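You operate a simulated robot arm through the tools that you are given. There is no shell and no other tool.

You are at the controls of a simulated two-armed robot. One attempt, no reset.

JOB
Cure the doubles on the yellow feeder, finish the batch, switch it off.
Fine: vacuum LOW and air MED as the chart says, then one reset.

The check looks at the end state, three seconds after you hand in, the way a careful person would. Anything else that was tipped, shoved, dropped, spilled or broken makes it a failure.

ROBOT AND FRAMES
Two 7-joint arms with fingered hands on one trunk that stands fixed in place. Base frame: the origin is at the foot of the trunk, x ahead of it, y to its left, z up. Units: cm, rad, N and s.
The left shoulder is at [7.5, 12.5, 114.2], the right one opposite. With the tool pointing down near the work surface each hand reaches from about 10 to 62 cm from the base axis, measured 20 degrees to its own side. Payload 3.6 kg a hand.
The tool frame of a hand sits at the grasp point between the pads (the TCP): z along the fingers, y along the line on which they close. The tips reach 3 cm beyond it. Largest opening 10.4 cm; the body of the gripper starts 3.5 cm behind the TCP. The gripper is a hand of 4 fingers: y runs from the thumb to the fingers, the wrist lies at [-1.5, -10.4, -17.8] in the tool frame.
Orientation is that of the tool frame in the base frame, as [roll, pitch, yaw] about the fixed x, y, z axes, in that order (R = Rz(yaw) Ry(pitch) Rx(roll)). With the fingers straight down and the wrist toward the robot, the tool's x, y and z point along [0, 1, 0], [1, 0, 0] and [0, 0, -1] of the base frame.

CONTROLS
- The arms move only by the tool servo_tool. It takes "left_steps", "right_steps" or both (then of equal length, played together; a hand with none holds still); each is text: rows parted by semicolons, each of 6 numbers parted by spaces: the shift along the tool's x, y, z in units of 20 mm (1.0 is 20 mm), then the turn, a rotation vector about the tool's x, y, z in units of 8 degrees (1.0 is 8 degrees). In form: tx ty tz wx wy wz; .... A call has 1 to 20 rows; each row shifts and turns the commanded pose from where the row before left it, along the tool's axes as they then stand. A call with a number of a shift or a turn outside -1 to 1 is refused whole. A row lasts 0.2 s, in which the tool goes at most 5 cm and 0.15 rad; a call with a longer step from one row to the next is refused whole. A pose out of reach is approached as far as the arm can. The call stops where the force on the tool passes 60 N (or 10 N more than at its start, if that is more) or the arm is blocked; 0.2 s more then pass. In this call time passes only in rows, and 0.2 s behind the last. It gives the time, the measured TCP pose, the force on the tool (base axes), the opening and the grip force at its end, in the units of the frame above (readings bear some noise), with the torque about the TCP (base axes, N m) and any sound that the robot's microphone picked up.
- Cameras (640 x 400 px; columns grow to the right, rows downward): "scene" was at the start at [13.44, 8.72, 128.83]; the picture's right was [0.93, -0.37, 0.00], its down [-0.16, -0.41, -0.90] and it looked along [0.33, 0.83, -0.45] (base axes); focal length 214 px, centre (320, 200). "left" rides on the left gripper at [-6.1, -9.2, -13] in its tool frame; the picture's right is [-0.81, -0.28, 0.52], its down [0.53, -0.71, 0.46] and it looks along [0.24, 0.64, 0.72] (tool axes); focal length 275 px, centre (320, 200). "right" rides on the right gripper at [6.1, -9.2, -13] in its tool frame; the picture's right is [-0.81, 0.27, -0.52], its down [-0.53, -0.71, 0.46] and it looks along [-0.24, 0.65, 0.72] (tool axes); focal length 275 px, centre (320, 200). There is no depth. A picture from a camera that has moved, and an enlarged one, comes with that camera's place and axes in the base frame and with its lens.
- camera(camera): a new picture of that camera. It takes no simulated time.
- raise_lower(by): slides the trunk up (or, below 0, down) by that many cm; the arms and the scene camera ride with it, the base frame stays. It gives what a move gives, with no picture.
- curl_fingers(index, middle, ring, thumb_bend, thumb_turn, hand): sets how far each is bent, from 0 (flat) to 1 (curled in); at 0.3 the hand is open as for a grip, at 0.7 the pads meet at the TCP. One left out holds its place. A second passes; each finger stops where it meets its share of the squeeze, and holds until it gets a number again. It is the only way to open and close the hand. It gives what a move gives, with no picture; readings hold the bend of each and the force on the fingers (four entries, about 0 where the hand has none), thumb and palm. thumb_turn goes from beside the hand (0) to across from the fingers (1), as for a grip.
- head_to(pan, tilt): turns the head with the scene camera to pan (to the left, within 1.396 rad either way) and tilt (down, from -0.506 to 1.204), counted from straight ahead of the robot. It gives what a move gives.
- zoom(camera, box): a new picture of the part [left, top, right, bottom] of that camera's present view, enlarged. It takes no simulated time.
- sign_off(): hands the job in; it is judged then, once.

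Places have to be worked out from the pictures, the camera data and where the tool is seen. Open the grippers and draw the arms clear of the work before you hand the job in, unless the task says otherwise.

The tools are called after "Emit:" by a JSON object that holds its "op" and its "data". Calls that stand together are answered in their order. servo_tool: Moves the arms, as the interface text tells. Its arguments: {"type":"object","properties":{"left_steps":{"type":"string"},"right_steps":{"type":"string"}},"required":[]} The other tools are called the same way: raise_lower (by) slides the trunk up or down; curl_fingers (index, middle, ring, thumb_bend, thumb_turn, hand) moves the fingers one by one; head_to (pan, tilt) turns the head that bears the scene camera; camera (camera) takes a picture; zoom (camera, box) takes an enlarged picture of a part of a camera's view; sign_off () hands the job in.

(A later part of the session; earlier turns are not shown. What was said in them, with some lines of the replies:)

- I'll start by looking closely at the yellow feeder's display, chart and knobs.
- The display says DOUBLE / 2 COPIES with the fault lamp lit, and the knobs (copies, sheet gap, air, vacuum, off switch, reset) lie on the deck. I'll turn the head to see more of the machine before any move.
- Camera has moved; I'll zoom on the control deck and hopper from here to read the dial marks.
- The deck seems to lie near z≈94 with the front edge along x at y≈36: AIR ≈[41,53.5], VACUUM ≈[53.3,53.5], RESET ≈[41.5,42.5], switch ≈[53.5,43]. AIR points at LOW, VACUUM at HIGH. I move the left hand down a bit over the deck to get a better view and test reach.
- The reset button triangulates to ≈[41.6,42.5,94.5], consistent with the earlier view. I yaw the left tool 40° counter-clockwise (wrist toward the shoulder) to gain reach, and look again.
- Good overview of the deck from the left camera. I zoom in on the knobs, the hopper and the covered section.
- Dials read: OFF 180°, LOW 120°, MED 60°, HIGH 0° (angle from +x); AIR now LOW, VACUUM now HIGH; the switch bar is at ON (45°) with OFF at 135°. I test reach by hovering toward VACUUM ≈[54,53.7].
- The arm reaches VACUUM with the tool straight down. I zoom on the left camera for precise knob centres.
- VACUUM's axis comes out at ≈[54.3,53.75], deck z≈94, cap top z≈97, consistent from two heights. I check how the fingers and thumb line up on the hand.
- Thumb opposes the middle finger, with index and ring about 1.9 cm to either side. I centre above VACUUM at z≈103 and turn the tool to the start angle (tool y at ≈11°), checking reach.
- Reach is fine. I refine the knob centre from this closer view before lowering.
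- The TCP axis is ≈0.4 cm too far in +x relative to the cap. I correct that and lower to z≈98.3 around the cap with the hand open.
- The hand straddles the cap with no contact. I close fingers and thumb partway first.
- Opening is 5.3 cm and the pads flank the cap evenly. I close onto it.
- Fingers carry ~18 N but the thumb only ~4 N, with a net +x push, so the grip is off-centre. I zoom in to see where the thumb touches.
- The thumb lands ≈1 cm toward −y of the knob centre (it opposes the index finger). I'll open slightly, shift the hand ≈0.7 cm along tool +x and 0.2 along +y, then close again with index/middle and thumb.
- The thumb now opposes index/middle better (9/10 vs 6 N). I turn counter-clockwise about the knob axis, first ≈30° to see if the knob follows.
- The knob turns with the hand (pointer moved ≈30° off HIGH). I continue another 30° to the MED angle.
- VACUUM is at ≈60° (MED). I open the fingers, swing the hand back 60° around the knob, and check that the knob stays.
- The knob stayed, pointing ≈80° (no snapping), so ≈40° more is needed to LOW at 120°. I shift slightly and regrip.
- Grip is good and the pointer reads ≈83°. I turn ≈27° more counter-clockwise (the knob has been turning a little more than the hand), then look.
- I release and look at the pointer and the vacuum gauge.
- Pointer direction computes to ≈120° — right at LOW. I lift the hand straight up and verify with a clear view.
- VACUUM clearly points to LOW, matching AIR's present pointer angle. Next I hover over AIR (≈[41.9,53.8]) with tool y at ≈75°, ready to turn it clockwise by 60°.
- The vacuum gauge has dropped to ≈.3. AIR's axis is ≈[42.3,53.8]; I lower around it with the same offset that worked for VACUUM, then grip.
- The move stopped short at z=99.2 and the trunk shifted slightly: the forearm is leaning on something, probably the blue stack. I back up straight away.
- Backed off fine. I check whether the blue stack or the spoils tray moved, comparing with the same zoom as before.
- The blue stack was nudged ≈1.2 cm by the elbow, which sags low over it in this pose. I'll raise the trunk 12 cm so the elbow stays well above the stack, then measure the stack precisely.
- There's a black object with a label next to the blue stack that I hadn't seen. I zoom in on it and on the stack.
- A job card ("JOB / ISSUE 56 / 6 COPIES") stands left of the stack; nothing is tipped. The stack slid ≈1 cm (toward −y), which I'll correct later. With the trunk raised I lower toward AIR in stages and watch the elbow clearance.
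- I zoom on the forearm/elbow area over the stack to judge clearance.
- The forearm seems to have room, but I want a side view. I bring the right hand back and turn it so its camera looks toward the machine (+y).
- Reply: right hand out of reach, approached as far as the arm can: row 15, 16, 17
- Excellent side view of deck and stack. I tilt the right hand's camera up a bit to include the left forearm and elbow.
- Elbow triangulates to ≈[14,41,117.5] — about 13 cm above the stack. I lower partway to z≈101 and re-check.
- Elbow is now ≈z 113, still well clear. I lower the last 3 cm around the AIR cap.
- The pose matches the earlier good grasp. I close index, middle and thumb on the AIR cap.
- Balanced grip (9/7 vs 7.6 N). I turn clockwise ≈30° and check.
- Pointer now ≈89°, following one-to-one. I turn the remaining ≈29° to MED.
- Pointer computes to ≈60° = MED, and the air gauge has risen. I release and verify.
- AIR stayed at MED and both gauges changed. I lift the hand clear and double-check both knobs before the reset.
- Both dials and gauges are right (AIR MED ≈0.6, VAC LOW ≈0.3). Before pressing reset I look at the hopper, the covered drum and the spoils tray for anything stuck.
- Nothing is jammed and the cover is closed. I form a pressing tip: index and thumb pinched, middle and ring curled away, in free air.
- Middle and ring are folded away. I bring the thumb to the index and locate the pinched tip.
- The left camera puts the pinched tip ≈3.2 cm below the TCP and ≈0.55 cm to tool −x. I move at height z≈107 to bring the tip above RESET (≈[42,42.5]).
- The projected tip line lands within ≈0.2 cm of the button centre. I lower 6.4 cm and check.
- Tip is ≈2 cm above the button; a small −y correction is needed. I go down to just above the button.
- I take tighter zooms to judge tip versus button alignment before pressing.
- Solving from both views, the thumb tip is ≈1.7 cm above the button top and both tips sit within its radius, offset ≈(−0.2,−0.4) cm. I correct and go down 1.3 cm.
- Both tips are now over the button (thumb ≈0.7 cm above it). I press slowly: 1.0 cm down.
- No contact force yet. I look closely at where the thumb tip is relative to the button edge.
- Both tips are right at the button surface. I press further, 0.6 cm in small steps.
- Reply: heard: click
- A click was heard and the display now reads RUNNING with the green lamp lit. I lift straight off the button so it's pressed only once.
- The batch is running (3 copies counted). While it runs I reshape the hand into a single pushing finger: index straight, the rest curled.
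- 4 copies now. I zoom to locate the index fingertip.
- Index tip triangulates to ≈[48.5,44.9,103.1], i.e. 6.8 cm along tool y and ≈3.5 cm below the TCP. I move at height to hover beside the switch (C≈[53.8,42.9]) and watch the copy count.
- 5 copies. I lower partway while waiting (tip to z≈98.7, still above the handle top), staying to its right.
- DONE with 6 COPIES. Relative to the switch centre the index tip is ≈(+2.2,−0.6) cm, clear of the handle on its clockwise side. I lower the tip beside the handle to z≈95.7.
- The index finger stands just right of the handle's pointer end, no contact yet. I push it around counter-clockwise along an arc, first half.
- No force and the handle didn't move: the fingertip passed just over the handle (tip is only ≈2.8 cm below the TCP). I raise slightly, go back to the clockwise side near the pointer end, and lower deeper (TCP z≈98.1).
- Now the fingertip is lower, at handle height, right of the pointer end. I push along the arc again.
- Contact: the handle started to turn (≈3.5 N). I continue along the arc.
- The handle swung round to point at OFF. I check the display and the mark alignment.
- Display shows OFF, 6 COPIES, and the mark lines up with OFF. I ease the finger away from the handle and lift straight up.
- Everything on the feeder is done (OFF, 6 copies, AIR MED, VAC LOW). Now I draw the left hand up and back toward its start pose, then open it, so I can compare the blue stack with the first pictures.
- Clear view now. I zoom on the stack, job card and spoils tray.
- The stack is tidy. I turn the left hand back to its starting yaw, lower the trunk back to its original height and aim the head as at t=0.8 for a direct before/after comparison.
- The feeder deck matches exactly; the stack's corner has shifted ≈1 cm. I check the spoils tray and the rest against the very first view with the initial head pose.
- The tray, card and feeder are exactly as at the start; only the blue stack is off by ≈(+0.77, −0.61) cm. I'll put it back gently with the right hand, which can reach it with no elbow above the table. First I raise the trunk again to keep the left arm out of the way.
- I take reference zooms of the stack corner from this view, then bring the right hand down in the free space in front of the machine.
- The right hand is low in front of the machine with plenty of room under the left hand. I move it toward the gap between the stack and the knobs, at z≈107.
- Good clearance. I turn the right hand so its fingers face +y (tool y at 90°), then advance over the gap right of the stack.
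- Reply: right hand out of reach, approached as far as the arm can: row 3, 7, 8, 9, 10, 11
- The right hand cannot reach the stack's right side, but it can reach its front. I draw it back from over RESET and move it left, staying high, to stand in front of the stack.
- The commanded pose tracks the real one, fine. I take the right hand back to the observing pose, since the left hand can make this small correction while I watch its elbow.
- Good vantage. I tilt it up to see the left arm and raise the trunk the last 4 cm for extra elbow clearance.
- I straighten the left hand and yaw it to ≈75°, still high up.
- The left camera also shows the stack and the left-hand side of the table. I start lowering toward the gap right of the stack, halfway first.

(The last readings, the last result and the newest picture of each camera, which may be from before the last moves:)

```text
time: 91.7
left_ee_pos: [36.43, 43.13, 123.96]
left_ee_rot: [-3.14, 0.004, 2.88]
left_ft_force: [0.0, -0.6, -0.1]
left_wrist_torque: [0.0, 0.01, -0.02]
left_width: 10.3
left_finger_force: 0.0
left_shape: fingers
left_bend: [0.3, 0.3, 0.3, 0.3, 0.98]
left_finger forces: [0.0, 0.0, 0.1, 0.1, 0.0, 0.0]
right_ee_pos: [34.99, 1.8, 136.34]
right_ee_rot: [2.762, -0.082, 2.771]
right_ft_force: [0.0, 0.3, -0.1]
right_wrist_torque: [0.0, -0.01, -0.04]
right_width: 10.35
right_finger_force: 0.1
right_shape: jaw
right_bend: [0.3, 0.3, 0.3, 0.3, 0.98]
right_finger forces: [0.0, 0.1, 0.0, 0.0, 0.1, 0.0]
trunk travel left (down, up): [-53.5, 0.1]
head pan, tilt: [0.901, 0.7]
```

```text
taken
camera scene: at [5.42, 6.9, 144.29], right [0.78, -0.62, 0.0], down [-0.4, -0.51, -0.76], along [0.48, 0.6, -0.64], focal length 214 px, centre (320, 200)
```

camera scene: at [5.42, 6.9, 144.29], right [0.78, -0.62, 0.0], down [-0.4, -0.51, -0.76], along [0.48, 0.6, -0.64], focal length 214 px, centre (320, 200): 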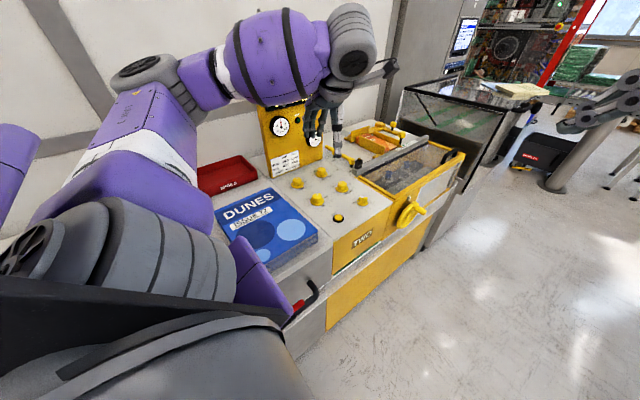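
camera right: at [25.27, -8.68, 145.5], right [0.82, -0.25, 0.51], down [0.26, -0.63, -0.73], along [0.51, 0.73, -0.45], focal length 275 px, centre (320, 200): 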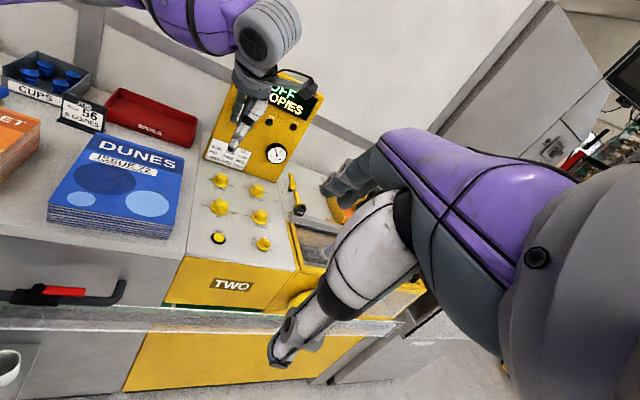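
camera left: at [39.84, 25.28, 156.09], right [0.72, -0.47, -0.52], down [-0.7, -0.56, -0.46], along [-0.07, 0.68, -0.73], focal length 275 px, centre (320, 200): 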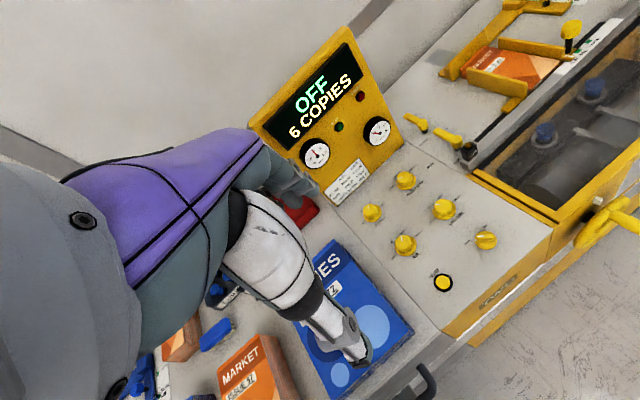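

The elbow is now up high — good. I continue down to z≈108 beside the stack.

Emit:
{"op": "servo_tool", "data": {"left_steps": "0 0.11 0.89 0 0 0;0 0.11 0.89 0 0 0;0 0.11 0.89 0 0 0;0 0.11 0.89 0 0 0;0 0.11 0.89 0 0 0;0 0.11 0.89 0 0 0;0 0.11 0.89 0 0 0;0 0.11 0.89 0 0 0;0 0.11 0.89 0 0 0"}}

Emit:
{"op": "camera", "data": {"camera": "right"}}

Emit:
{"op": "camera", "data": {"camera": "scene"}}

Emit:
{"op": "camera", "data": {"camera": "left"}}

```text
time: 93.7
left_ee_pos: [36.93, 44.89, 107.8]
left_ee_rot: [-3.142, 0.003, 2.881]
left_ft_force: [-0.1, 0.1, -0.1]
left_wrist_torque: [0.01, -0.01, 0.0]
left_width: 10.31
left_finger_force: 0.0
left_shape: fingers
left_bend: [0.3, 0.3, 0.3, 0.3, 0.98]
left_finger forces: [0.0, 0.0, 0.1, 0.0, 0.1, 0.1]
right_ee_pos: [35.12, 1.69, 136.32]
right_ee_rot: [2.763, -0.081, 2.77]
right_ft_force: [-0.3, 0.2, -0.2]
right_wrist_torque: [0.0, -0.03, 0.0]
right_width: 10.35
right_finger_force: 0.0
right_shape: jaw
right_bend: [0.3, 0.3, 0.3, 0.3, 0.98]
right_finger forces: [0.0, 0.0, 0.0, 0.0, 0.0, 0.0]
trunk travel left (down, up): [-53.5, 0.1]
head pan, tilt: [0.901, 0.7]
```

```text
taken
camera right: at [25.28, -8.71, 145.5], right [0.82, -0.25, 0.51], down [0.26, -0.63, -0.73], along [0.51, 0.73, -0.45], focal length 275 px, centre (320, 200)
```

right: 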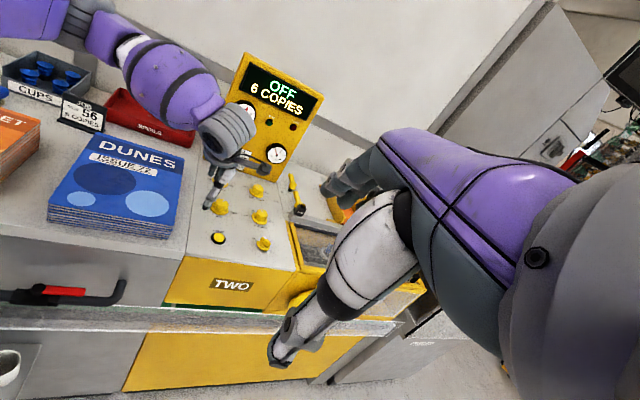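

```text
taken
camera scene: at [5.43, 6.87, 144.29], right [0.78, -0.62, 0.0], down [-0.4, -0.5, -0.76], along [0.48, 0.6, -0.64], focal length 214 px, centre (320, 200)
```

scene: 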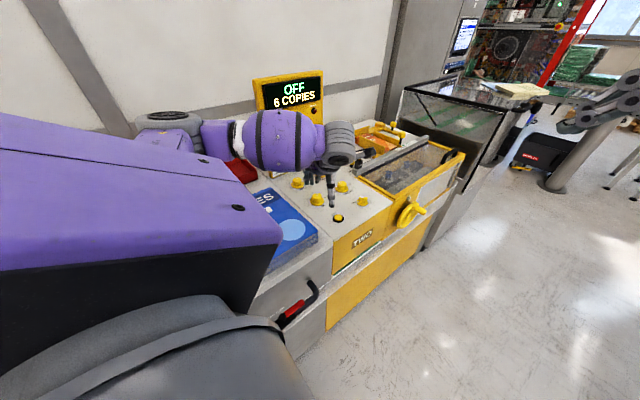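

```text
taken
camera left: at [40.45, 34.46, 120.76], right [0.71, -0.47, -0.51], down [-0.7, -0.55, -0.46], along [-0.07, 0.68, -0.73], focal length 275 px, centre (320, 200)
```

left: 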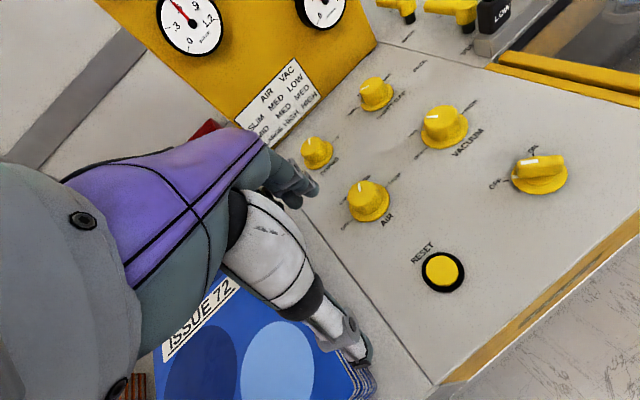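

The elbow stays high and the forearm slopes down clear of the stack. I shift the hand to x≈35 (away from AIR) and lower to z≈101 in the gap.

Emit:
{"op": "servo_tool", "data": {"left_steps": "0.47 -0.1 0 0 0 0;0.47 -0.1 0 0 0 0;0 0 0.8 0 0 0;0 0 0.9 0 0 0;0 0 0.9 0 0 0;0 0 0.7 0 0 0"}}

Emit:
{"op": "camera", "data": {"camera": "left"}}

Emit:
{"op": "zoom", "data": {"camera": "right", "box": [0, 40, 300, 270]}}

Emit:
{"op": "zoom", "data": {"camera": "scene", "box": [220, 130, 400, 290]}}

```text
time: 95.1
left_ee_pos: [35.03, 45.02, 101.22]
left_ee_rot: [3.141, 0.004, 2.881]
left_ft_force: [-0.2, 0.7, 0.0]
left_wrist_torque: [-0.01, -0.04, 0.0]
left_width: 10.3
left_finger_force: 0.0
left_shape: fingers
left_bend: [0.3, 0.3, 0.3, 0.3, 0.98]
left_finger forces: [0.0, 0.1, 0.0, 0.0, 0.0, 0.0]
right_ee_pos: [35.1, 1.8, 136.28]
right_ee_rot: [2.763, -0.079, 2.771]
right_ft_force: [0.6, -0.5, 0.4]
right_wrist_torque: [0.0, 0.01, -0.03]
right_width: 10.38
right_finger_force: 0.0
right_shape: jaw
right_bend: [0.3, 0.3, 0.3, 0.3, 0.98]
right_finger forces: [0.0, 0.0, 0.1, 0.1, 0.1, 0.0]
trunk travel left (down, up): [-53.5, 0.1]
head pan, tilt: [0.901, 0.7]
```

```text
taken
camera left: at [38.53, 34.63, 114.16], right [0.71, -0.47, -0.51], down [-0.7, -0.55, -0.46], along [-0.07, 0.68, -0.73], focal length 275 px, centre (320, 200)
```

left: 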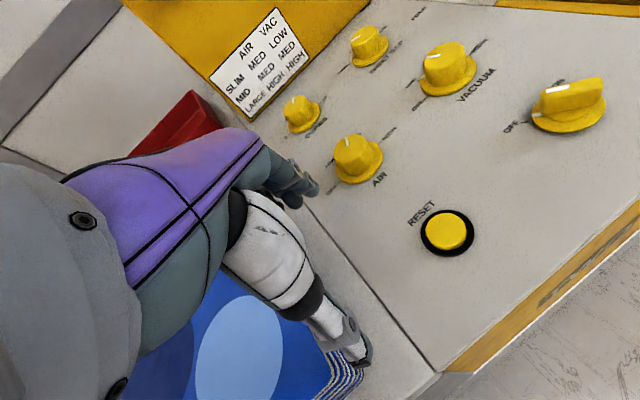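

```text
1.74 times, centred on (150, 155) of right
camera zoom: at [25.27, -8.72, 145.5], right [0.82, -0.25, 0.51], down [0.26, -0.63, -0.73], along [0.51, 0.73, -0.45], focal length 479 px, centre (616, 278)
```

zoom: 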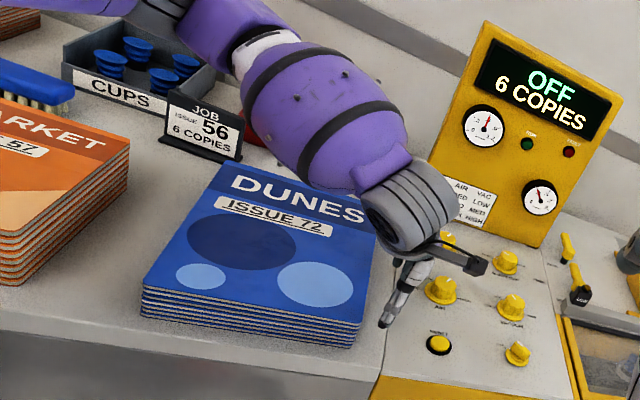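

```text
2.50 times, centred on (310, 210) of scene
camera zoom: at [5.41, 6.86, 144.29], right [0.78, -0.62, 0.0], down [-0.4, -0.5, -0.76], along [0.48, 0.6, -0.64], focal length 536 px, centre (345, 175)
```

zoom: 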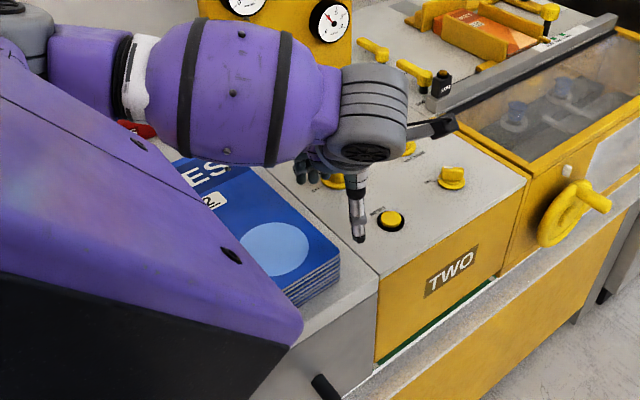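

Clearances look fine. I take a reference zoom of the stack's front corners, then lower the last 2.6 cm.

Emit:
{"op": "zoom", "data": {"camera": "right", "box": [140, 180, 200, 250]}}

Emit:
{"op": "zoom", "data": {"camera": "right", "box": [60, 160, 120, 230]}}

Emit:
{"op": "servo_tool", "data": {"left_steps": "0 0 0.5 0 0 0;0 0 0.5 0 0 0;0 0 0.3 0 0 0"}}

Emit:
{"op": "zoom", "data": {"camera": "right", "box": [140, 140, 260, 250]}}

Emit:
{"op": "camera", "data": {"camera": "left"}}

```text
5.71 times, centred on (170, 215) of right
camera zoom: at [25.27, -8.72, 145.5], right [0.82, -0.25, 0.51], down [0.26, -0.63, -0.73], along [0.51, 0.73, -0.45], focal length 1573 px, centre (1177, 114)
```

zoom: 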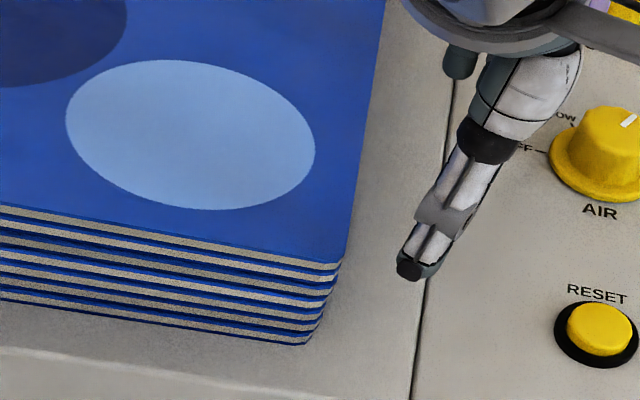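

```text
5.71 times, centred on (90, 195) of right
camera zoom: at [25.27, -8.72, 145.5], right [0.82, -0.25, 0.51], down [0.26, -0.63, -0.73], along [0.51, 0.73, -0.45], focal length 1573 px, centre (1634, 229)
```

zoom: 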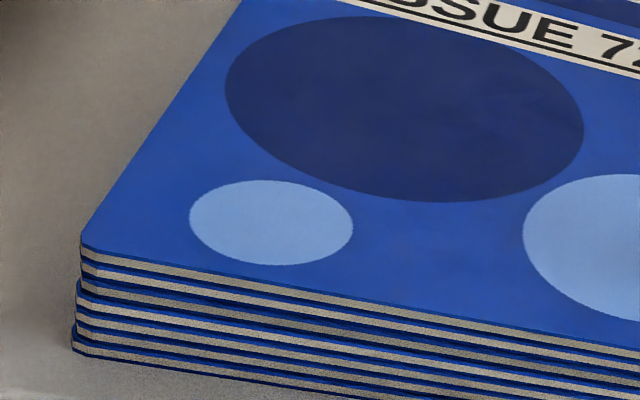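

```text
time: 95.9
left_ee_pos: [34.95, 45.14, 98.52]
left_ee_rot: [-3.141, 0.003, 2.881]
left_ft_force: [1.1, -0.2, -0.2]
left_wrist_torque: [0.01, -0.01, 0.02]
left_width: 10.3
left_finger_force: 0.2
left_shape: fingers
left_bend: [0.3, 0.3, 0.3, 0.3, 0.98]
left_finger forces: [0.0, 0.1, 0.0, 0.0, 0.1, 0.0]
right_ee_pos: [35.06, 1.87, 136.26]
right_ee_rot: [2.763, -0.082, 2.771]
right_ft_force: [0.8, -0.3, -0.5]
right_wrist_torque: [0.0, -0.02, 0.01]
right_width: 10.37
right_finger_force: 0.1
right_shape: jaw
right_bend: [0.3, 0.3, 0.3, 0.3, 0.98]
right_finger forces: [0.0, 0.0, 0.0, 0.1, 0.0, 0.0]
trunk travel left (down, up): [-53.5, 0.1]
head pan, tilt: [0.901, 0.7]
```

```text
3.64 times, centred on (200, 195) of right
camera zoom: at [25.27, -8.73, 145.5], right [0.82, -0.25, 0.51], down [0.26, -0.63, -0.73], along [0.51, 0.73, -0.45], focal length 1001 px, centre (756, 218)
```

zoom: 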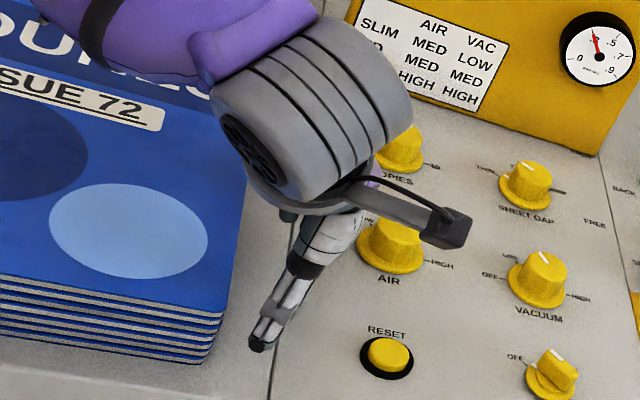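

```text
taken
camera left: at [38.6, 34.66, 111.59], right [0.71, -0.47, -0.51], down [-0.7, -0.55, -0.46], along [-0.07, 0.68, -0.73], focal length 275 px, centre (320, 200)
```

left: 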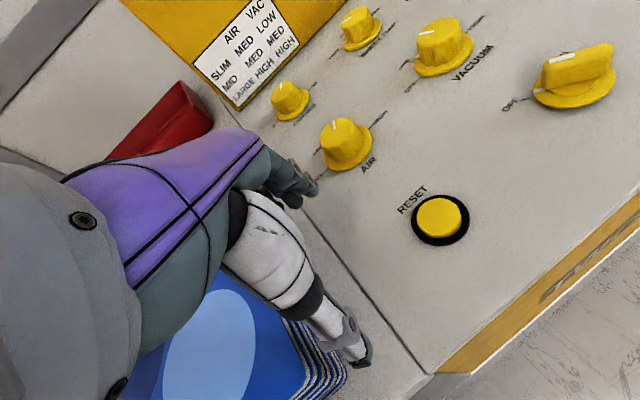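

Reference taken: front-right top corner at (340,262), target after correction ≈(319,246). I approach the stack's right face with the ring-finger side, 1.8 cm in −x.

Emit:
{"op": "servo_tool", "data": {"left_steps": "0.145 -0.039 0 0 0 0;0.145 -0.039 0 0 0 0;0.145 -0.039 0 0 0 0;0.145 -0.039 0 0 0 0;0.145 -0.039 0 0 0 0;0.145 -0.039 0 0 0 0"}}

Emit:
{"op": "zoom", "data": {"camera": "right", "box": [140, 180, 200, 250]}}

Emit:
{"op": "camera", "data": {"camera": "left"}}

Emit:
{"op": "zoom", "data": {"camera": "right", "box": [0, 0, 300, 270]}}

```text
time: 97.3
left_ee_pos: [33.22, 45.17, 98.58]
left_ee_rot: [3.14, 0.003, 2.883]
left_ft_force: [1.0, -0.2, 0.7]
left_wrist_torque: [-0.05, -0.05, 0.11]
left_width: 10.27
left_finger_force: 1.0
left_shape: fingers
left_bend: [0.3, 0.3, 0.3, 0.31, 0.97]
left_finger forces: [0.0, 0.0, 0.0, 0.0, 1.7, 0.1]
right_ee_pos: [35.09, 1.74, 136.25]
right_ee_rot: [2.764, -0.082, 2.77]
right_ft_force: [-0.7, 0.1, -0.4]
right_wrist_torque: [0.01, 0.0, -0.01]
right_width: 10.37
right_finger_force: 0.0
right_shape: jaw
right_bend: [0.3, 0.3, 0.3, 0.3, 0.98]
right_finger forces: [0.0, 0.0, 0.0, 0.0, 0.0, 0.0]
trunk travel left (down, up): [-53.5, 0.1]
head pan, tilt: [0.901, 0.7]
```

```text
5.71 times, centred on (170, 215) of right
camera zoom: at [25.28, -8.73, 145.5], right [0.82, -0.25, 0.51], down [0.26, -0.63, -0.73], along [0.51, 0.73, -0.45], focal length 1573 px, centre (1177, 114)
```

zoom: 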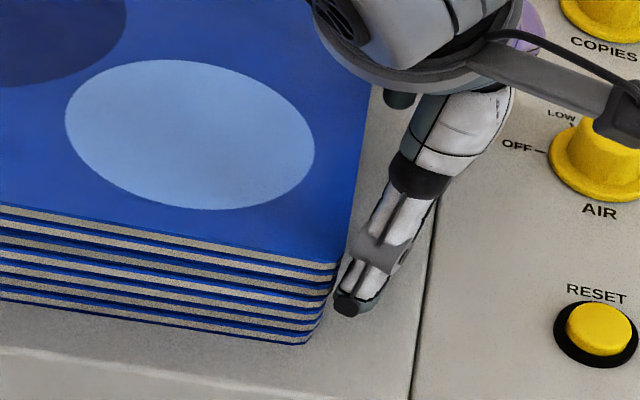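

```text
taken
camera left: at [36.78, 34.7, 111.64], right [0.71, -0.47, -0.51], down [-0.7, -0.55, -0.46], along [-0.07, 0.68, -0.73], focal length 275 px, centre (320, 200)
```

left: 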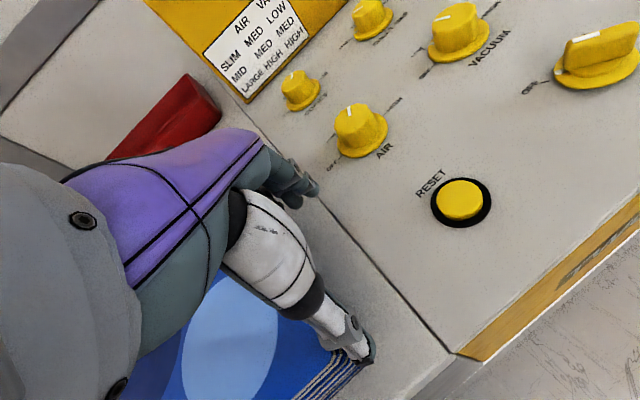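

```text
1.48 times, centred on (150, 135) of right
camera zoom: at [25.28, -8.73, 145.5], right [0.82, -0.25, 0.51], down [0.26, -0.63, -0.73], along [0.51, 0.73, -0.45], focal length 408 px, centre (572, 296)
```

zoom: 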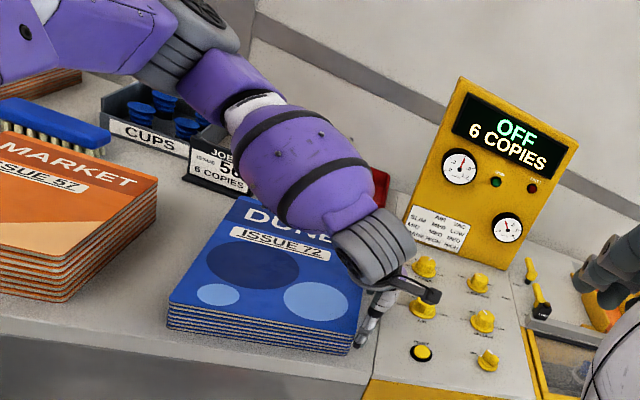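

The thumb touched first (1.7 N, near the corner) and would rotate the stack. I turn the hand ≈6.5° counter-clockwise so thumb and ring finger meet the face together, then continue in small steps.

Emit:
{"op": "servo_tool", "data": {"left_steps": "0 0 0 0 0 -0.8;0.145 -0.022 0 0 0 0;0.145 -0.022 0 0 0 0"}}

Emit:
{"op": "zoom", "data": {"camera": "right", "box": [140, 180, 200, 250]}}

```text
time: 98.1
left_ee_pos: [32.79, 45.07, 98.68]
left_ee_rot: [-3.141, 0.003, 2.994]
left_ft_force: [6.1, 0.4, -0.3]
left_wrist_torque: [-0.06, -0.11, -0.31]
left_width: 10.29
left_finger_force: 2.4
left_shape: fingers
left_bend: [0.3, 0.3, 0.29, 0.3, 0.97]
left_finger forces: [0.1, 0.0, 5.6, 0.0, 0.1, 0.0]
right_ee_pos: [35.18, 1.76, 136.18]
right_ee_rot: [2.763, -0.081, 2.77]
right_ft_force: [0.0, -0.5, 0.7]
right_wrist_torque: [-0.01, 0.01, 0.0]
right_width: 10.37
right_finger_force: 0.1
right_shape: jaw
right_bend: [0.3, 0.3, 0.3, 0.3, 0.98]
right_finger forces: [0.0, 0.0, 0.0, 0.0, 0.1, 0.1]
trunk travel left (down, up): [-53.5, 0.1]
head pan, tilt: [0.901, 0.7]
```

```text
5.71 times, centred on (170, 215) of right
camera zoom: at [25.34, -8.73, 145.49], right [0.82, -0.25, 0.51], down [0.26, -0.63, -0.73], along [0.51, 0.73, -0.45], focal length 1573 px, centre (1177, 114)
```

zoom: 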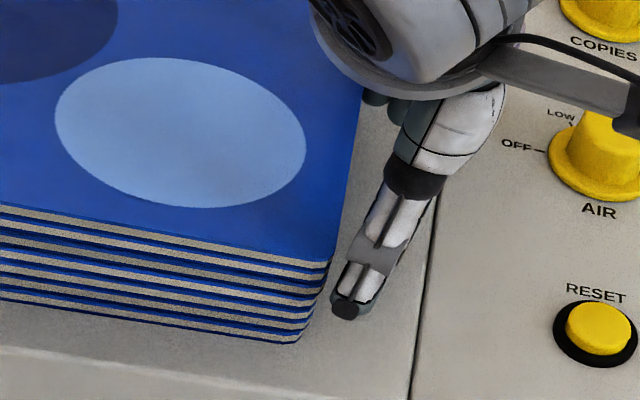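

The ring finger makes contact near the stack's middle (5.6 N) and the stack has slid ≈0.37 cm back without rotating. I continue diagonally (−x with some +y, so friction carries it back in y too).

Emit:
{"op": "servo_tool", "data": {"left_steps": "0.058 0.052 0 0 0 0;0.058 0.052 0 0 0 0;0.058 0.052 0 0 0 0;0.058 0.052 0 0 0 0"}}

Emit:
{"op": "zoom", "data": {"camera": "right", "box": [140, 180, 200, 250]}}

Emit:
{"op": "zoom", "data": {"camera": "right", "box": [60, 160, 120, 230]}}

```text
time: 99.1
left_ee_pos: [32.14, 45.56, 98.53]
left_ee_rot: [3.142, 0.003, 2.991]
left_ft_force: [4.1, -1.7, -1.0]
left_wrist_torque: [0.0, -0.04, -0.26]
left_width: 10.3
left_finger_force: 2.2
left_shape: fingers
left_bend: [0.3, 0.3, 0.31, 0.3, 0.97]
left_finger forces: [0.0, 0.0, 4.9, 0.0, 0.0, 0.0]
right_ee_pos: [35.16, 1.81, 136.29]
right_ee_rot: [2.764, -0.081, 2.769]
right_ft_force: [-0.7, 0.3, 0.1]
right_wrist_torque: [-0.02, -0.01, -0.02]
right_width: 10.38
right_finger_force: 0.1
right_shape: jaw
right_bend: [0.3, 0.3, 0.3, 0.3, 0.98]
right_finger forces: [0.0, 0.0, 0.1, 0.0, 0.0, 0.1]
trunk travel left (down, up): [-53.5, 0.1]
head pan, tilt: [0.901, 0.7]
```

```text
5.71 times, centred on (170, 215) of right
camera zoom: at [25.32, -8.75, 145.49], right [0.82, -0.25, 0.51], down [0.26, -0.63, -0.73], along [0.51, 0.73, -0.45], focal length 1573 px, centre (1177, 114)
```

zoom: 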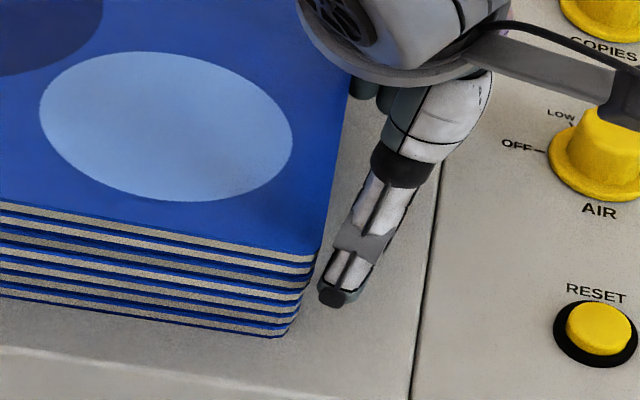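

```text
5.71 times, centred on (90, 195) of right
camera zoom: at [25.32, -8.75, 145.49], right [0.82, -0.25, 0.51], down [0.26, -0.63, -0.73], along [0.51, 0.73, -0.45], focal length 1573 px, centre (1634, 229)
```

zoom: 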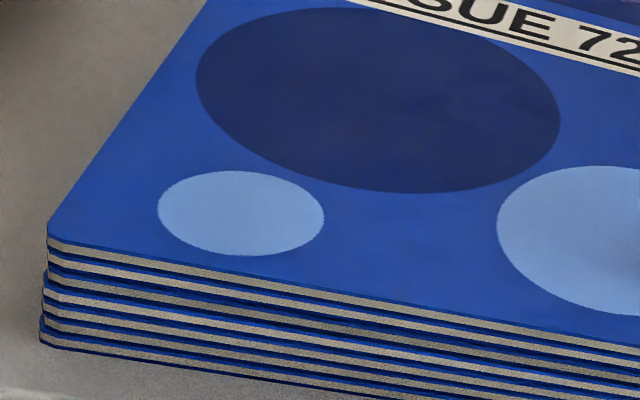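

The stack has moved ≈(−0.82, +0.26) cm: it is now within ≈0.35 cm of where it started and not rotated. I back the hand off in +x and lift straight up.

Emit:
{"op": "servo_tool", "data": {"left_steps": "-0.3 0.04 0 0 0 0;-0.4 0.06 0 0 0 0;-0.2 0.03 0 0 0 0;0 0 -0.5 0 0 0;0 0 -0.9 0 0 0;0 0 -0.9 0 0 0;0 0 -0.9 0 0 0;0 0 -0.9 0 0 0;0 0 -0.9 0 0 0;0 0 -0.9 0 0 0;0 0 -0.9 0 0 0;0 0 -0.9 0 0 0;0 0 -0.9 0 0 0;0 0 -0.9 0 0 0;0 0 -0.9 0 0 0;0 0 -0.9 0 0 0;0 0 -0.9 0 0 0"}}

Emit:
{"op": "camera", "data": {"camera": "right"}}

Emit:
{"op": "camera", "data": {"camera": "scene"}}

```text
time: 102.7
left_ee_pos: [34.01, 45.5, 122.91]
left_ee_rot: [-3.141, 0.001, 2.994]
left_ft_force: [0.0, -0.3, 0.1]
left_wrist_torque: [0.05, -0.01, 0.0]
left_width: 10.28
left_finger_force: 0.3
left_shape: fingers
left_bend: [0.3, 0.3, 0.3, 0.3, 0.97]
left_finger forces: [0.1, 0.0, 0.1, 0.0, 0.0, 0.0]
right_ee_pos: [35.22, 1.77, 136.39]
right_ee_rot: [2.763, -0.08, 2.771]
right_ft_force: [-0.1, -0.3, 0.5]
right_wrist_torque: [0.0, -0.02, 0.03]
right_width: 10.36
right_finger_force: 0.0
right_shape: jaw
right_bend: [0.3, 0.3, 0.3, 0.3, 0.98]
right_finger forces: [0.1, 0.0, 0.1, 0.0, 0.1, 0.0]
trunk travel left (down, up): [-53.5, 0.1]
head pan, tilt: [0.901, 0.7]
```

```text
taken
camera right: at [25.24, -8.76, 145.51], right [0.82, -0.25, 0.52], down [0.26, -0.63, -0.73], along [0.51, 0.73, -0.45], focal length 275 px, centre (320, 200)
```

right: 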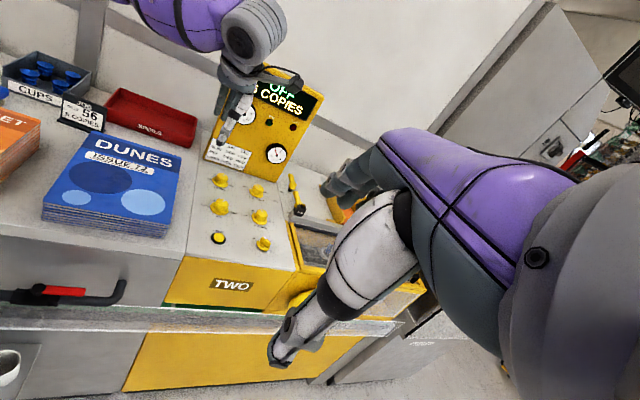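

```text
taken
camera scene: at [5.39, 6.83, 144.29], right [0.78, -0.62, 0.0], down [-0.4, -0.5, -0.77], along [0.48, 0.6, -0.64], focal length 214 px, centre (320, 200)
```

scene: 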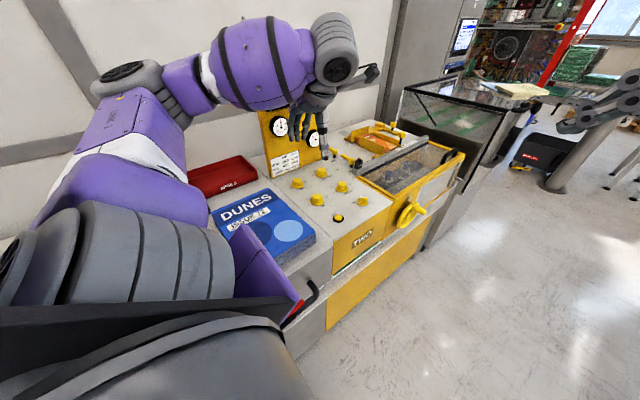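

The stack is tidy and everything else untouched. I draw the left hand further up and back, clear of the work, then do a last check of the machine.

Emit:
{"op": "servo_tool", "data": {"left_steps": "-0.08 -0.5 -0.85 0 0 0;-0.08 -0.5 -0.85 0 0 0;-0.08 -0.5 -0.85 0 0 0;-0.08 -0.5 -0.85 0 0 0;-0.08 -0.5 -0.85 0 0 0;-0.08 -0.5 -0.85 0 0 0;-0.08 -0.5 -0.85 0 0 0;-0.08 -0.5 -0.85 0 0 0;-0.08 -0.5 -0.85 0 0 0;-0.08 -0.5 -0.85 0 0 0"}}

Emit:
{"op": "camera", "data": {"camera": "right"}}

Emit:
{"op": "zoom", "data": {"camera": "right", "box": [180, 40, 330, 270]}}

Emit:
{"op": "zoom", "data": {"camera": "scene", "box": [190, 90, 400, 280]}}

Emit:
{"op": "zoom", "data": {"camera": "right", "box": [195, 160, 285, 260]}}

```text
time: 104.9
left_ee_pos: [34.95, 35.16, 139.69]
left_ee_rot: [3.141, 0.001, 2.993]
left_ft_force: [0.4, 0.1, 0.0]
left_wrist_torque: [0.04, -0.01, -0.02]
left_width: 10.31
left_finger_force: 0.2
left_shape: fingers
left_bend: [0.3, 0.3, 0.3, 0.3, 0.97]
left_finger forces: [0.1, 0.0, 0.0, 0.1, 0.0, 0.1]
left hand out of reach, approached as far as the arm can: row 9, 10
right_ee_pos: [35.15, 1.65, 136.26]
right_ee_rot: [2.762, -0.083, 2.772]
right_ft_force: [0.5, -0.6, 1.1]
right_wrist_torque: [0.01, 0.02, 0.01]
right_width: 10.39
right_finger_force: 0.1
right_shape: jaw
right_bend: [0.3, 0.3, 0.3, 0.3, 0.98]
right_finger forces: [0.0, 0.1, 0.0, 0.0, 0.0, 0.1]
trunk travel left (down, up): [-53.5, 0.1]
head pan, tilt: [0.901, 0.7]
```

```text
taken
camera right: at [25.27, -8.8, 145.5], right [0.82, -0.25, 0.51], down [0.26, -0.63, -0.73], along [0.51, 0.73, -0.45], focal length 275 px, centre (320, 200)
```

right: 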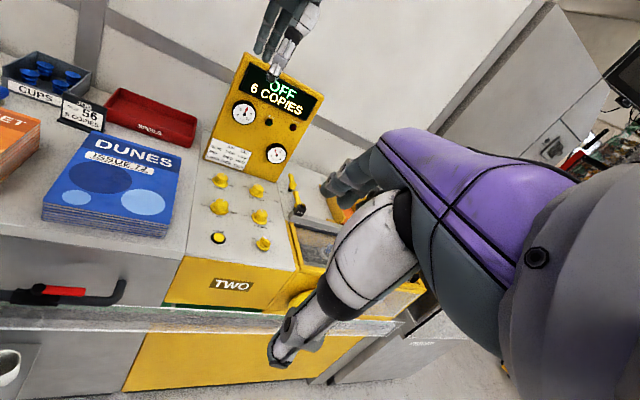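

```text
1.74 times, centred on (255, 155) of right
camera zoom: at [25.27, -8.8, 145.5], right [0.82, -0.25, 0.51], down [0.26, -0.63, -0.73], along [0.51, 0.73, -0.45], focal length 479 px, centre (433, 278)
```

zoom: 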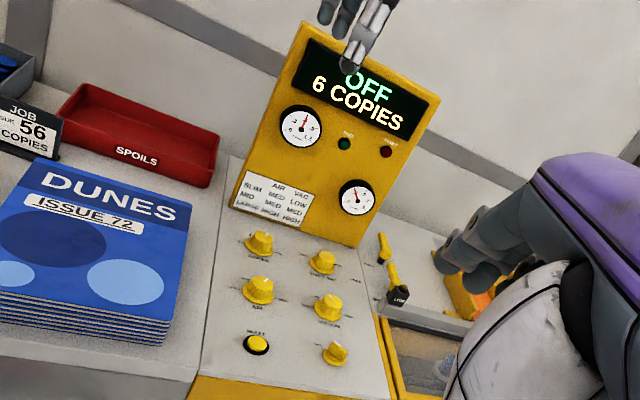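

```text
2.11 times, centred on (295, 185) of scene
camera zoom: at [5.42, 6.79, 144.29], right [0.78, -0.62, 0.0], down [-0.4, -0.5, -0.77], along [0.48, 0.6, -0.64], focal length 452 px, centre (373, 232)
```

zoom: 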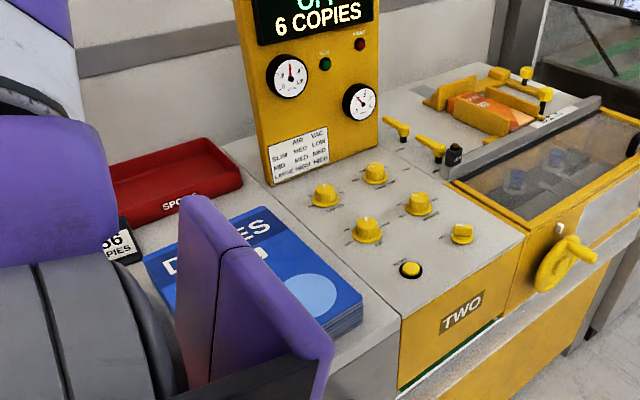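

```text
4.00 times, centred on (240, 210) of right
camera zoom: at [25.27, -8.8, 145.5], right [0.82, -0.25, 0.51], down [0.26, -0.63, -0.73], along [0.51, 0.73, -0.45], focal length 1101 px, centre (640, 160)
```

zoom: 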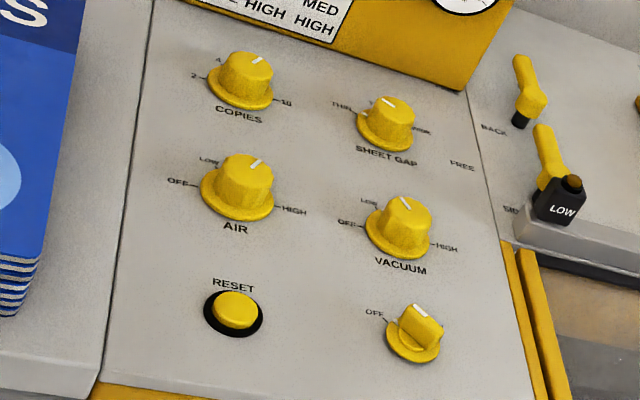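

The final check is good: the display reads OFF / 6 COPIES, AIR is at MED, VACUUM at LOW, and the switch at OFF. RESET was pressed once, the stack is back in place, and both hands are open and clear. I hand the job in.

Emit:
{"op": "sign_off", "data": {}}

```text
The job is handed in.
```

The yellow feeder is cured of doubles, the batch is finished and the machine is switched off. The display reads OFF / 6 COPIES. I have handed it in and seen no verdict yet.

- **Settings:** vacuum went from HIGH to LOW and air from LOW to MED, as the chart's SLIM row says. The gauges settled at about 0.3 and 0.6.
- **Reset:** pressed once, with one click heard. The feeder ran from 2 copies to DONE at 6, which matches the job card.
- **Switch:** turned to OFF, with its mark lined up with the tick.

**Blue stack bumped:** while I was reaching for the air knob, my left elbow came down on the blue DUNES stack and slid it about 1 cm. I pushed it back afterwards. By the camera pictures it now sits within about 0.35 cm of where it started, square and not rotated.

Nothing else I could see was moved or tipped. Both hands are open and the arms are clear of the work.
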